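You operate a simulated robot arm through the tools that you are given. There is no shell and no other tool. Be economical: measure what you need, move in short steps, check, and stop when the job is done.

Carry out the task below with a simulated robot arm. There is one attempt and no reset: what you move stays moved.

## Task
Fetch the loose chestnut from the ulvring bay and set it on top of the round steel block there.

It is judged by the outcome, as a careful person would: the job done as asked, and still so three seconds after it is handed in. It fails if anything else is knocked over, pushed out of place, dropped, spilled or broken.

## Robot
A 7-joint arm with a two-finger parallel gripper, fixed in place. Base frame: the origin is at the foot of the arm, x ahead of it, y to its left, z up; the work surface is at about z = 0. Lengths are in mm, angles in rad, forces in N, time in s.
With the tool pointing down near the work surface it reaches from about 220 to 580 mm from the base axis. Its first joint turns from -1.152 to 1.152 rad. Payload 2.5 kg.
Tool frame: the origin (TCP) lies between the finger pads and is the grasp point; the fingertips stand 23 mm ahead of it; z points along the fingers, y is the line along which they close. Largest opening 94 mm; finger width 38, thickness 10; the body of the gripper, 54 by 96 mm, starts 39 mm behind the TCP.
Orientation is told as [roll, pitch, yaw] about the base's x, y, z axes, in that order, counted from this pose: with the fingers straight down and closing along the base's y, the tool's x points along the base's -x, its y along +y and its z along -z.

## Interface
- The arm moves only by the tool arm_command. Its argument "rows" is a list that holds one entry, the list of rows, each a list of 7 numbers: the gripper command, from -1 (shut) to 1 (fully open), values between in proportion, then the shift along the base's x, y, z in mm, then the turn, a rotation vector about the base's x, y, z in rad. In form: [[[jaw, dx, dy, dz, rx, ry, rz], ...]]. A call has 1 to 12 rows; each row shifts and turns the commanded pose from where the row before left it. A row lasts 0.2 s, in which the tool goes at most 50 mm and 0.15 rad; a call with a longer step from one row to the next is refused whole, and so is a gripper value outside its range. Where a pose cannot be reached the arm comes as near as it can. A force on the tool above 40 N (or 10 N above the force at the start of the call, whichever is more), or a blocked arm, ends the call early, and 0.2 s more pass. The fingers move at their own pace (about 108 mm/s each) and stop on an object; they squeeze with about 26 N. The grip force told is the motor's: it shows also when the fingers shut on nothing. Time passes only in rows, and 0.2 s behind the last, so rows that do not move let the fingers close. It gives the time, the measured TCP pose, the force on the tool (base axes), the opening and the grip force at its end, in the units of the frame above (readings bear some noise).
- Cameras (640 x 400 px; columns grow to the right, rows downward): "scene" is fixed at [120.8, -412, 535.3]; the picture's right is [0.80, -0.60, 0.00], its down [-0.40, -0.53, -0.75] and it looks along [0.44, 0.60, -0.67] (base axes); focal length 362 px, centre (320, 200). "wrist" rides on the gripper at [87, 16, -74] in the tool frame; the picture's right is [-0.18, 0.98, 0.00], its down [-0.58, -0.11, -0.81] and it looks along [-0.79, -0.15, 0.59] (tool axes); focal length 243 px, centre (320, 200). There is no depth. A picture from a camera that has moved, and an enlarged one, comes with that camera's place and axes in the base frame and with its lens.
- snapshot(camera): a new picture of that camera. It takes no simulated time.
- close_up(camera, box): a new picture of the part [left, top, right, bottom] of that camera's present view, enlarged. It takes no simulated time.
- close_job(): hands the job in; it is judged then, once.

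Go step by step. Nothing tells you positions but the pictures and the camera data: compare them with the known pose of the tool, close in by small moves and look again before you grip or let go. The budget is 90 turns and 46 pictures, counting those below and the enlarged ones. Unless the task says otherwise, let go and move clear before handing in, and close with one line.

The tools are called after "Request:" as a command line: name --argument value ..., lists and objects as JSON in quotes. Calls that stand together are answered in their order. arm_command: Moves the arm, as the interface text tells. Its arguments: {"type":"object","properties":{"rows":{"type":"array","items":{"type":"array","items":{"type":"array","items":{"type":"number"}}}}},"required":["rows"]} The other tools are called the same way: snapshot (camera) takes a picture; close_up (camera, box) takes an enlarged picture of a part of a camera's view; close_job () hands the job in.

At the start:

```text
time: 0.0
eef_pos: [404.4, -50.7, 227.3]
orientation: [-0.001, 0.0, 0.0]
ft_force: [-0.3, 1.1, 0.1]
finger_gap: 94.0
gripper_force: 0.0
```

scene: 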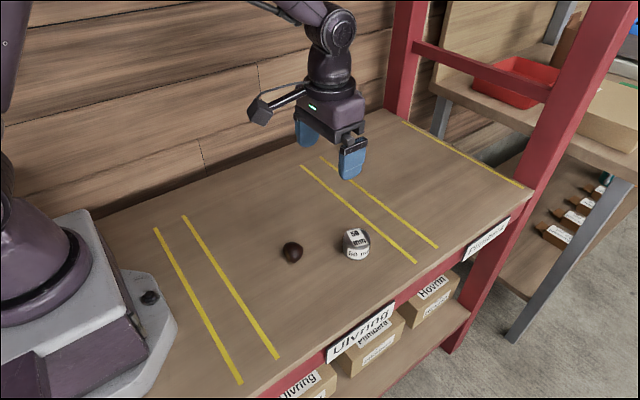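
wrist: 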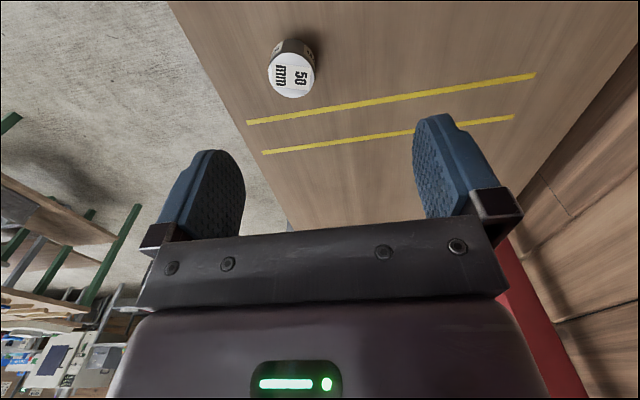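

I see a chestnut near (337, -28) and a round steel block near (445, -80). I'll enlarge both to measure them.

Request:
close_up --camera "scene" --box '[260, 210, 400, 298]'

Request:
close_up --camera "wrist" --box '[230, 10, 358, 110]'

```text
4.55 times, centred on (330, 254) of scene
camera zoom: at [120.8, -412.0, 535.3], right [0.8, -0.6, 0.0], down [-0.4, -0.53, -0.75], along [0.44, 0.6, -0.67], focal length 1646 px, centre (274, -46)
```

zoom: 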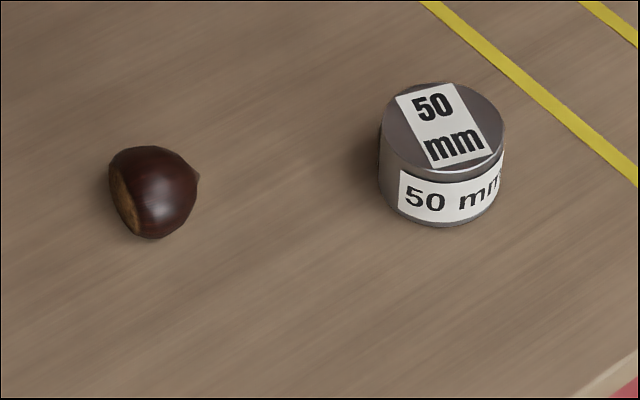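

```text
4.00 times, centred on (294, 60) of wrist
camera zoom: at [318.2, -33.9, 303.1], right [0.18, 0.98, 0.0], down [0.58, -0.11, 0.81], along [0.79, -0.15, -0.59], focal length 970 px, centre (424, 760)
```

zoom: 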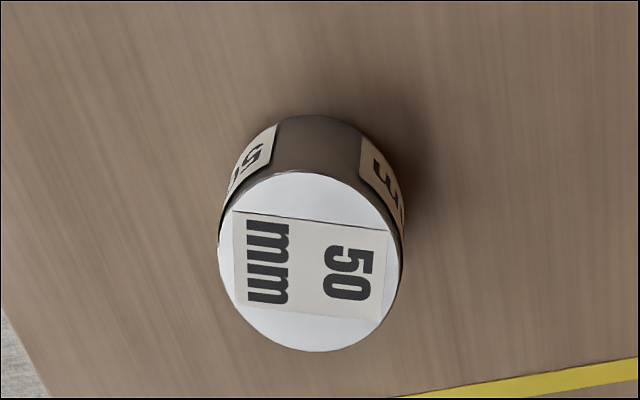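

The block is 50 mm across and about 30 mm tall, centred near (445, -88). The chestnut is about 36 mm, centred near (337, -32). I'll move above the chestnut and look straight at it.

Request:
arm_command --rows '[[[1, -34, 9, -20, 0, 0, 0], [1, -33, 10, -30, 0, 0, 0], [1, 0, 0, -37, 0, 0, 0], [1, 0, 0, 0, 0, 0, 0]]]'

Request:
close_up --camera "wrist" --box '[220, 0, 420, 140]'

Request:
snapshot --camera "scene"

```text
time: 1.0
eef_pos: [337.3, -31.6, 140.7]
orientation: [0.001, 0.001, 0.0]
ft_force: [0.3, 0.3, 0.2]
finger_gap: 94.3
gripper_force: 0.0
```

```text
2.86 times, centred on (320, 70) of wrist
camera zoom: at [251.5, -15.5, 215.2], right [0.18, 0.98, 0.0], down [0.58, -0.11, 0.81], along [0.79, -0.15, -0.59], focal length 693 px, centre (320, 571)
```

zoom: 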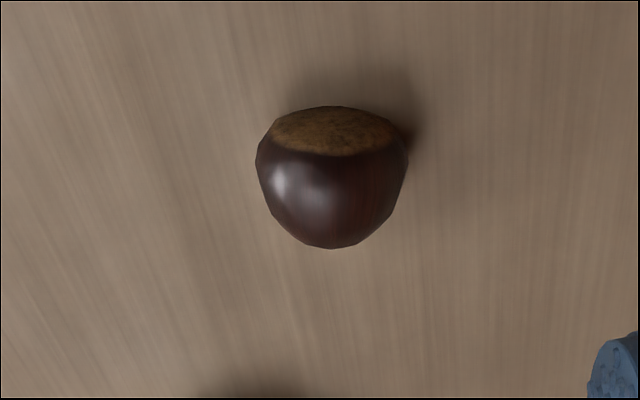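

```text
40 pictures are left
```

scene: 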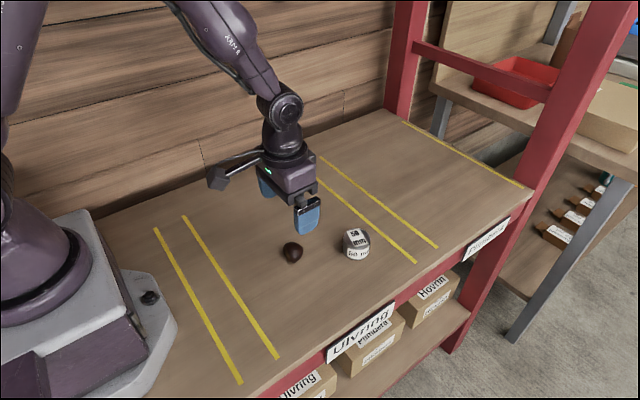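

The hilum faces the base and the tip faces away, so closing along y grips it across its 40 mm width. Its centre is near (339, -30). I'll go down most of the way and check.

Request:
arm_command --rows '[[[1, 1, 1.5, -40, 0, 0, 0], [1, 0, 0, -35, 0, 0, 0], [1, 0, 0, 0, 0, 0, 0]]]'

Request:
snapshot --camera "wrist"

Request:
close_up --camera "scene" --box '[230, 180, 390, 280]'

```text
time: 1.8
eef_pos: [338.1, -30.3, 67.2]
orientation: [0.002, -0.001, -0.001]
ft_force: [-0.2, 0.4, 0.2]
finger_gap: 93.9
gripper_force: 0.1
```

```text
39 pictures are left
camera wrist: at [252.0, -14.2, 142.8], right [0.18, 0.98, 0.0], down [0.58, -0.11, 0.81], along [0.79, -0.15, -0.59], focal length 243 px, centre (320, 200)
```

wrist: 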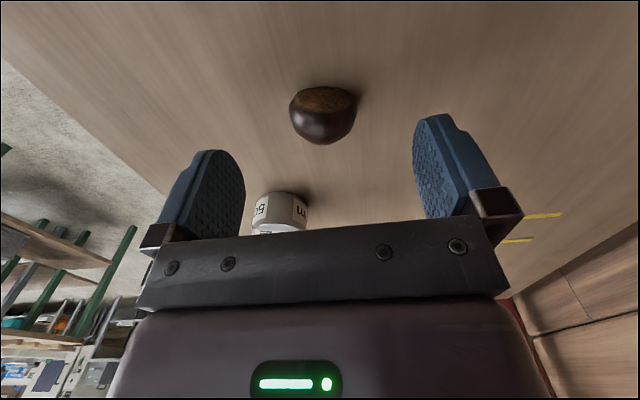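

```text
4.00 times, centred on (310, 230) of scene
camera zoom: at [120.8, -412.0, 535.3], right [0.8, -0.6, 0.0], down [-0.4, -0.53, -0.75], along [0.44, 0.6, -0.67], focal length 1448 px, centre (360, 80)
```

zoom: 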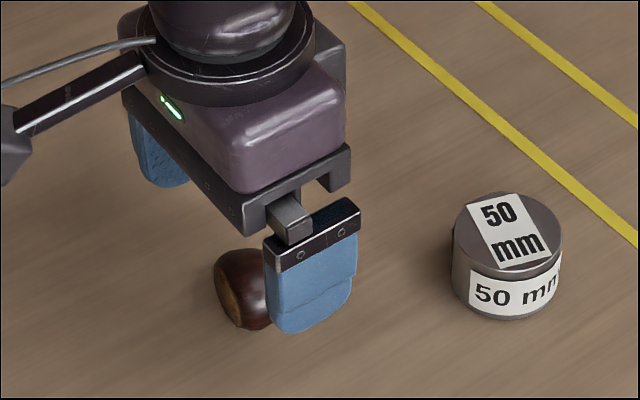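

The chestnut is centred at about (339, -29.5), midway between the fingers. I'll go down to grasp height and close.

Request:
arm_command --rows '[[[1, 0.8, 0.5, -20, 0, 0, 0], [1, 0, 0, -19.5, 0, 0, 0], [1, 0, 0, 0, 0, 0, 0]]]'

Request:
arm_command --rows '[[[0.2, 0, 0, 0, 0, 0, 0], [0, 0, 0, 0, 0, 0, 0], [-0.3, 0, 0, 0, 0, 0, 0], [-1, 0, 0, 0, 0, 0, 0], [-1, 0, 0, 0, 0, 0, 0]]]'

Request:
snapshot --camera "wrist"

```text
time: 2.6
eef_pos: [339.5, -29.4, 26.9]
orientation: [0.0, 0.001, 0.002]
ft_force: [-0.3, -0.3, -0.7]
finger_gap: 94.0
gripper_force: 0.1
```

```text
time: 3.8
eef_pos: [339.6, -29.7, 27.7]
orientation: [0.001, 0.001, -0.001]
ft_force: [0.1, 0.2, -0.4]
finger_gap: 39.6
gripper_force: 25.9
```

```text
37 pictures are left
camera wrist: at [253.5, -13.1, 102.7], right [0.18, 0.98, 0.0], down [0.58, -0.11, 0.81], along [0.79, -0.15, -0.59], focal length 243 px, centre (320, 200)
```

wrist: 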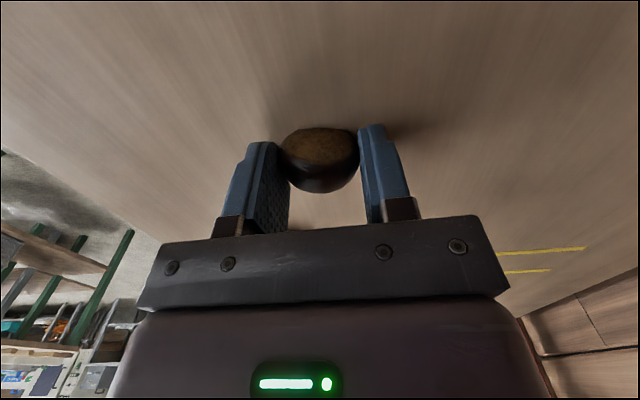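

The chestnut is gripped with the gap at 39.6 mm. I'll lift it 80 mm and check the hold.

Request:
arm_command --rows '[[[-1, 0, 0, 20, 0, 0, 0], [-1, 0, 0, 30, 0, 0, 0], [-1, 0, 0, 30, 0, 0, 0], [-1, 0, 0, 0, 0, 0, 0]]]'

Request:
close_up --camera "wrist" --box '[200, 80, 440, 240]'

Request:
close_up --camera "scene" --box '[230, 160, 390, 280]'

```text
time: 4.8
eef_pos: [338.5, -27.7, 107.9]
orientation: [0.001, 0.0, 0.001]
ft_force: [-0.2, 0.2, -0.2]
finger_gap: 40.1
gripper_force: 26.2
```

```text
2.50 times, centred on (320, 160) of wrist
camera zoom: at [252.0, -11.8, 182.5], right [0.18, 0.98, 0.0], down [0.58, -0.11, 0.81], along [0.79, -0.15, -0.59], focal length 606 px, centre (320, 300)
```

zoom: 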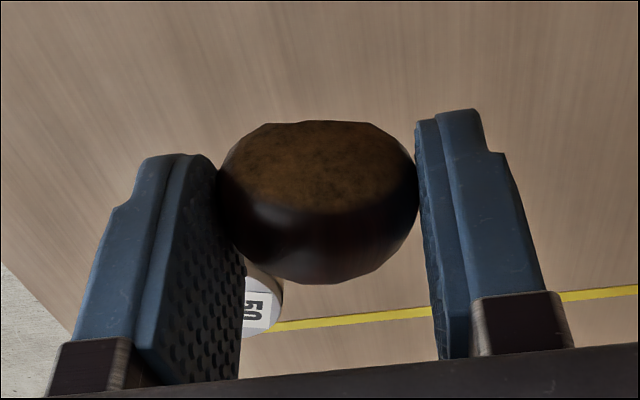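

```text
3.33 times, centred on (310, 220) of scene
camera zoom: at [120.8, -412.0, 535.3], right [0.8, -0.6, 0.0], down [-0.4, -0.53, -0.75], along [0.44, 0.6, -0.67], focal length 1207 px, centre (353, 133)
```

zoom: 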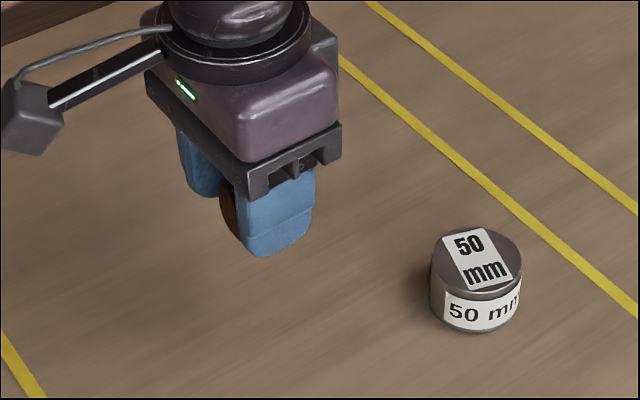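

The hold is firm and the chestnut has not turned in the grip. I'll carry it high over the block and measure the block again from there.

Request:
arm_command --rows '[[[-1, 0, 0, 42, 0, 0, 0], [-1, 36, -20, 0, 0, 0, 0], [-1, 36, -20, 0, 0, 0, 0], [-1, 34, -18, 0, 0, 0, 0], [-1, 0, 0, 0, 0, 0, 0], [-1, 0, 0, 0, 0, 0, 0]]]'

Request:
close_up --camera "wrist" --box '[200, 0, 440, 200]'

Request:
close_up --camera "scene" --box '[290, 140, 450, 270]'

```text
time: 6.2
eef_pos: [445.2, -85.4, 148.0]
orientation: [-0.001, 0.002, -0.001]
ft_force: [0.1, -0.3, 0.2]
finger_gap: 39.8
gripper_force: 26.0
```

```text
2.00 times, centred on (320, 100) of wrist
camera zoom: at [358.6, -69.7, 223.2], right [0.18, 0.98, 0.0], down [0.58, -0.11, 0.81], along [0.79, -0.15, -0.59], focal length 485 px, centre (320, 400)
```

zoom: 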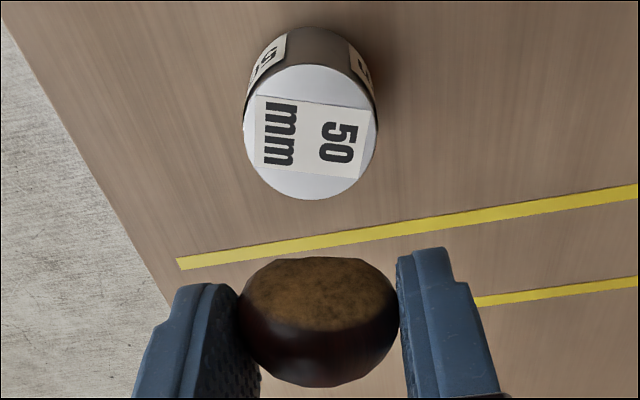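

```text
3.08 times, centred on (370, 205) of scene
camera zoom: at [120.8, -412.0, 535.3], right [0.8, -0.6, 0.0], down [-0.4, -0.53, -0.75], along [0.44, 0.6, -0.67], focal length 1114 px, centre (166, 185)
```

zoom: 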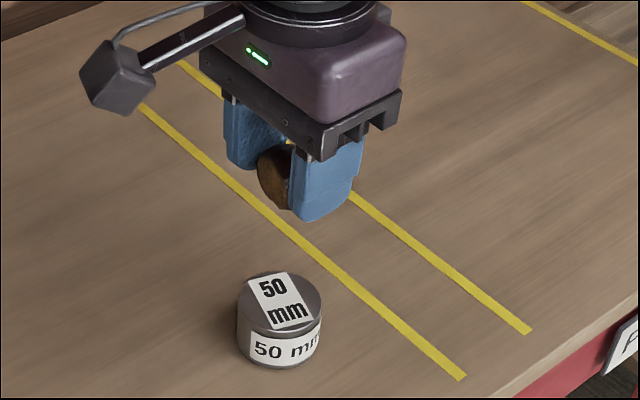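

The block top is at about z = 35, centred at about (443.3, -89.3). The chestnut needs to shift about 3.5 mm in -y, then come down to just above the top.

Request:
arm_command --rows '[[[-1, -0.5, -3.5, -20, 0, 0, 0], [-1, 0, 0, -30, 0, 0, 0], [-1, 0, 0, -22, 0, 0, 0], [-1, 0, 0, 0, 0, 0, 0], [-1, 0, 0, 0, 0, 0, 0]]]'

Request:
close_up --camera "wrist" --box '[200, 60, 440, 240]'

Request:
close_up --camera "scene" --box '[310, 180, 420, 270]'

```text
time: 7.4
eef_pos: [443.8, -90.3, 76.1]
orientation: [0.0, 0.001, 0.001]
ft_force: [0.3, 0.3, -0.4]
finger_gap: 39.6
gripper_force: 25.5
```

```text
2.22 times, centred on (320, 150) of wrist
camera zoom: at [358.2, -74.0, 151.0], right [0.18, 0.98, 0.0], down [0.58, -0.11, 0.81], along [0.79, -0.15, -0.59], focal length 539 px, centre (320, 311)
```

zoom: 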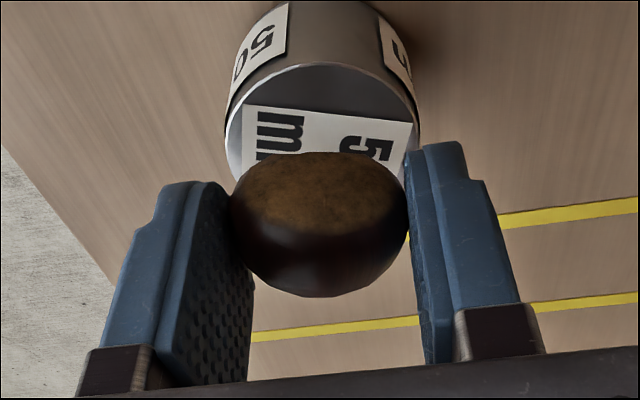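

```text
4.44 times, centred on (365, 225) of scene
camera zoom: at [120.8, -412.0, 535.3], right [0.8, -0.6, 0.0], down [-0.4, -0.53, -0.75], along [0.44, 0.6, -0.67], focal length 1609 px, centre (120, 89)
```

zoom: 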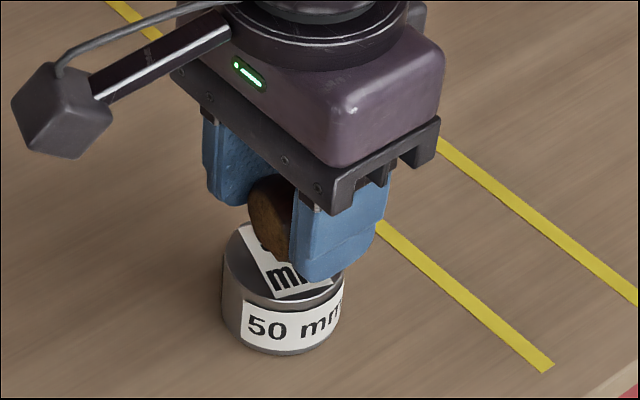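

The chestnut is lined up with the block to about 1 mm. I'll lower it in small steps towards the expected contact at z ≈ 62.

Request:
arm_command --rows '[[[-1, 0.3, 0.7, -6, 0, 0, 0], [-1, 0, 0, -4, 0, 0, 0], [-1, 0, 0, -2, 0, 0, 0], [-1, 0, 0, 0, 0, 0, 0], [-1, 0, 0, 0, 0, 0, 0]]]'

Request:
close_up --camera "wrist" --box '[200, 60, 440, 240]'

Request:
close_up --camera "scene" --box '[320, 200, 400, 270]'

```text
time: 8.6
eef_pos: [445.5, -89.3, 64.5]
orientation: [-0.001, 0.0, 0.0]
ft_force: [0.4, -0.1, -0.2]
finger_gap: 39.7
gripper_force: 25.7
```

```text
2.22 times, centred on (320, 150) of wrist
camera zoom: at [358.9, -73.5, 139.0], right [0.18, 0.98, 0.0], down [0.58, -0.11, 0.81], along [0.79, -0.15, -0.59], focal length 539 px, centre (320, 311)
```

zoom: 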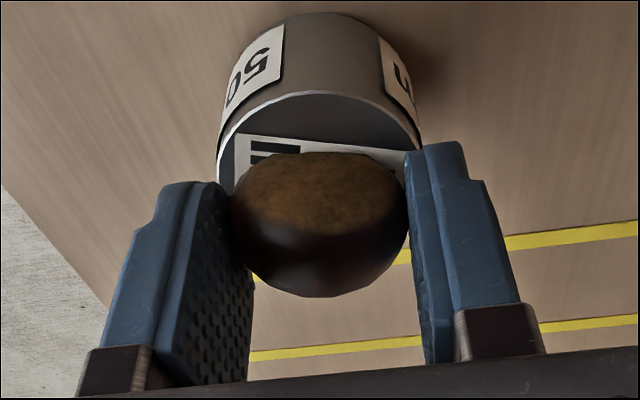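

```text
5.71 times, centred on (360, 235) of scene
camera zoom: at [120.8, -412.0, 535.3], right [0.8, -0.6, 0.0], down [-0.4, -0.53, -0.75], along [0.44, 0.6, -0.67], focal length 2069 px, centre (91, 0)
```

zoom: 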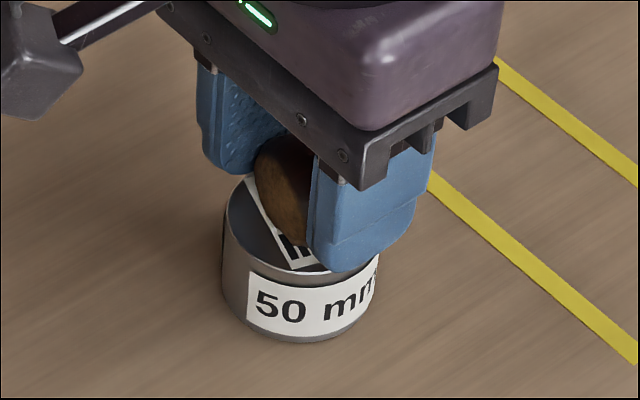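

There is still no contact. Measured by its rim, the block's centre is nearer x = 446, so I'll shift about 2 mm in +x and go down 1 mm at a time.

Request:
arm_command --rows '[[[-1, 2, 0, 0, 0, 0, 0], [-1, 0, 0, -1, 0, 0, 0], [-1, 0, 0, 0, 0, 0, 0]]]'

Request:
arm_command --rows '[[[-1, 0, 0, -0.7, 0, 0, 0], [-1, 0, 0, 0, 0, 0, 0]]]'

```text
time: 9.4
eef_pos: [445.9, -90.1, 63.6]
orientation: [0.0, 0.001, -0.001]
ft_force: [0.4, -0.2, 0.2]
finger_gap: 39.9
gripper_force: 25.5
```

```text
time: 10.0
eef_pos: [447.7, -89.2, 63.8]
orientation: [0.0, -0.001, 0.002]
ft_force: [-1.0, 0.9, 5.2]
finger_gap: 39.7
gripper_force: 25.8
```

The upward force of 5 N shows the chestnut is resting on the block. I'll ease off slightly and open a little at a time.

Request:
arm_command --rows '[[[-1, 0, 0, 0.3, 0, 0, 0], [-1, 0, 0, 0, 0, 0, 0], [-0.14, 0, 0, 0, 0, 0, 0], [-0.1, 0, 0, 0, 0, 0, 0], [-0.05, 0, 0, 0, 0, 0, 0], [0, 0, 0, 0, 0, 0, 0], [0, 0, 0, 0, 0, 0, 0]]]'

Request:
close_up --camera "wrist" --box '[200, 60, 440, 240]'

Request:
close_up --camera "scene" --box '[320, 200, 400, 270]'

```text
time: 11.6
eef_pos: [448.0, -90.9, 63.3]
orientation: [0.0, 0.0, 0.0]
ft_force: [0.0, 0.3, 0.4]
finger_gap: 46.9
gripper_force: 0.1
```

```text
2.22 times, centred on (320, 150) of wrist
camera zoom: at [361.0, -73.7, 138.4], right [0.18, 0.98, 0.0], down [0.58, -0.11, 0.81], along [0.79, -0.15, -0.59], focal length 539 px, centre (320, 311)
```

zoom: 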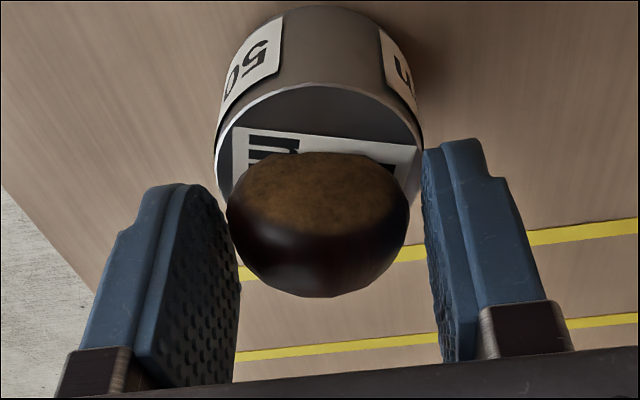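

```text
5.71 times, centred on (360, 235) of scene
camera zoom: at [120.8, -412.0, 535.3], right [0.8, -0.6, 0.0], down [-0.4, -0.53, -0.75], along [0.44, 0.6, -0.67], focal length 2069 px, centre (91, 0)
```

zoom: 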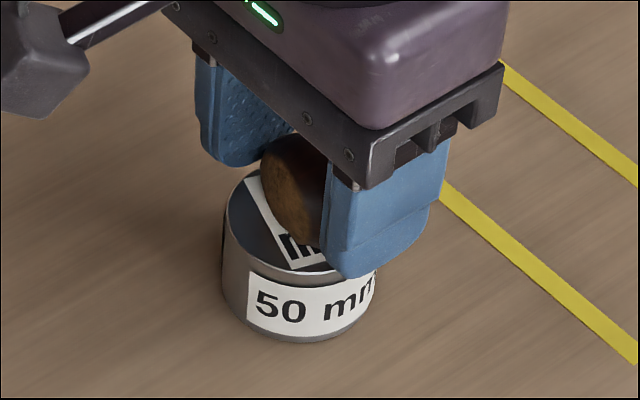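

The chestnut stands on the block by itself. I'll open wide and lift straight up.

Request:
arm_command --rows '[[[0.2, 0, 0, 0, 0, 0, 0], [0.6, 0, 0, 0, 0, 0, 0], [1, 0, 0, 0, 0, 0, 0], [1, 0, 0, 0, 0, 0, 0], [1, 0, 0, 20, 0, 0, 0], [1, 0, 0, 40, 0, 0, 0], [1, 0, 0, 40, 0, 0, 0], [1, 0, 0, 30, 0, 0, 0], [1, 0, 0, 0, 0, 0, 0]]]'

Request:
snapshot --camera "wrist"

Request:
close_up --camera "scene" --box '[260, 160, 420, 280]'

```text
time: 13.6
eef_pos: [446.3, -90.2, 195.1]
orientation: [0.001, -0.001, -0.001]
ft_force: [-1.0, -0.5, -0.6]
finger_gap: 94.1
gripper_force: 0.0
```

```text
26 pictures are left
camera wrist: at [360.5, -74.0, 269.8], right [0.18, 0.98, 0.0], down [0.58, -0.11, 0.81], along [0.79, -0.15, -0.59], focal length 243 px, centre (320, 200)
```

wrist: 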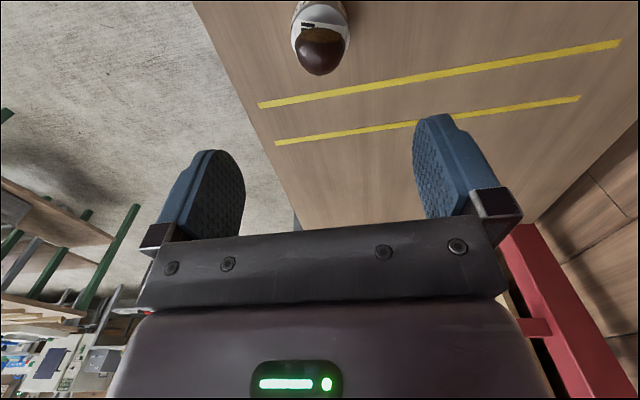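

```text
3.33 times, centred on (340, 220) of scene
camera zoom: at [120.8, -412.0, 535.3], right [0.8, -0.6, 0.0], down [-0.4, -0.53, -0.75], along [0.44, 0.6, -0.67], focal length 1207 px, centre (253, 133)
```

zoom: 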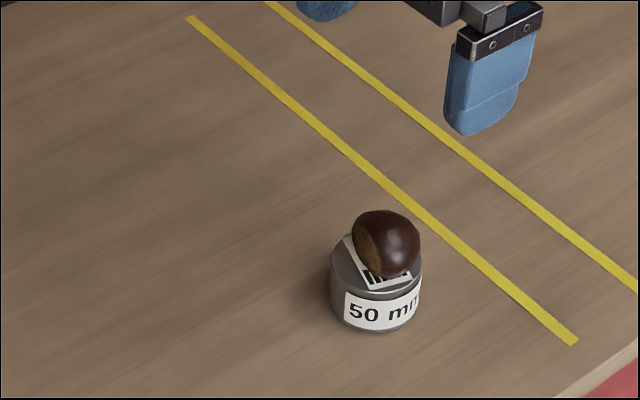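

The chestnut rests on the block, slightly off centre but well inside the rim. I'll wait a second and look again to be sure it is still.

Request:
arm_command --rows '[[[1, 0, 0, 0, 0, 0, 0], [1, 0, 0, 0, 0, 0, 0], [1, 0, 0, 0, 0, 0, 0], [1, 0, 0, 0, 0, 0, 0], [1, 0, 0, 0, 0, 0, 0], [1, 0, 0, 0, 0, 0, 0], [1, 0, 0, 0, 0, 0, 0], [1, 0, 0, 0, 0, 0, 0], [1, 0, 0, 0, 0, 0, 0], [1, 0, 0, 0, 0, 0, 0]]]'

Request:
close_up --camera "scene" --box '[260, 160, 420, 280]'

```text
time: 15.8
eef_pos: [447.2, -90.4, 194.6]
orientation: [-0.001, 0.001, 0.001]
ft_force: [-0.5, -0.2, -0.8]
finger_gap: 94.0
gripper_force: 0.2
```

```text
3.33 times, centred on (340, 220) of scene
camera zoom: at [120.8, -412.0, 535.3], right [0.8, -0.6, 0.0], down [-0.4, -0.53, -0.75], along [0.44, 0.6, -0.67], focal length 1207 px, centre (253, 133)
```

zoom: 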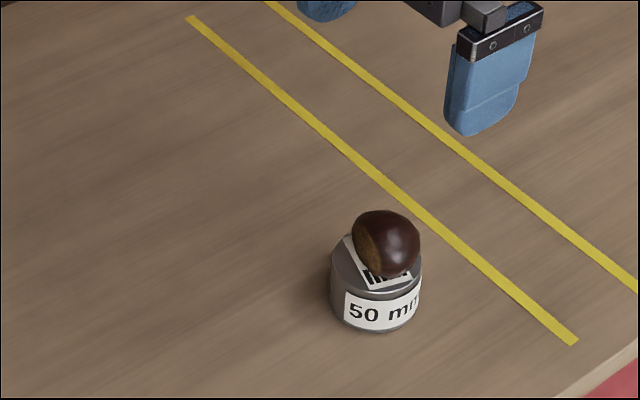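

Nothing has moved over two seconds: the chestnut sits still on the block and the gripper is clear. I'm handing it in.

Request:
close_job

```text
The job is handed in.
```

The chestnut from the Ulvring bay is sitting on top of the round steel block, a few millimetres off centre; it was still when I handed in, and nothing else was disturbed.
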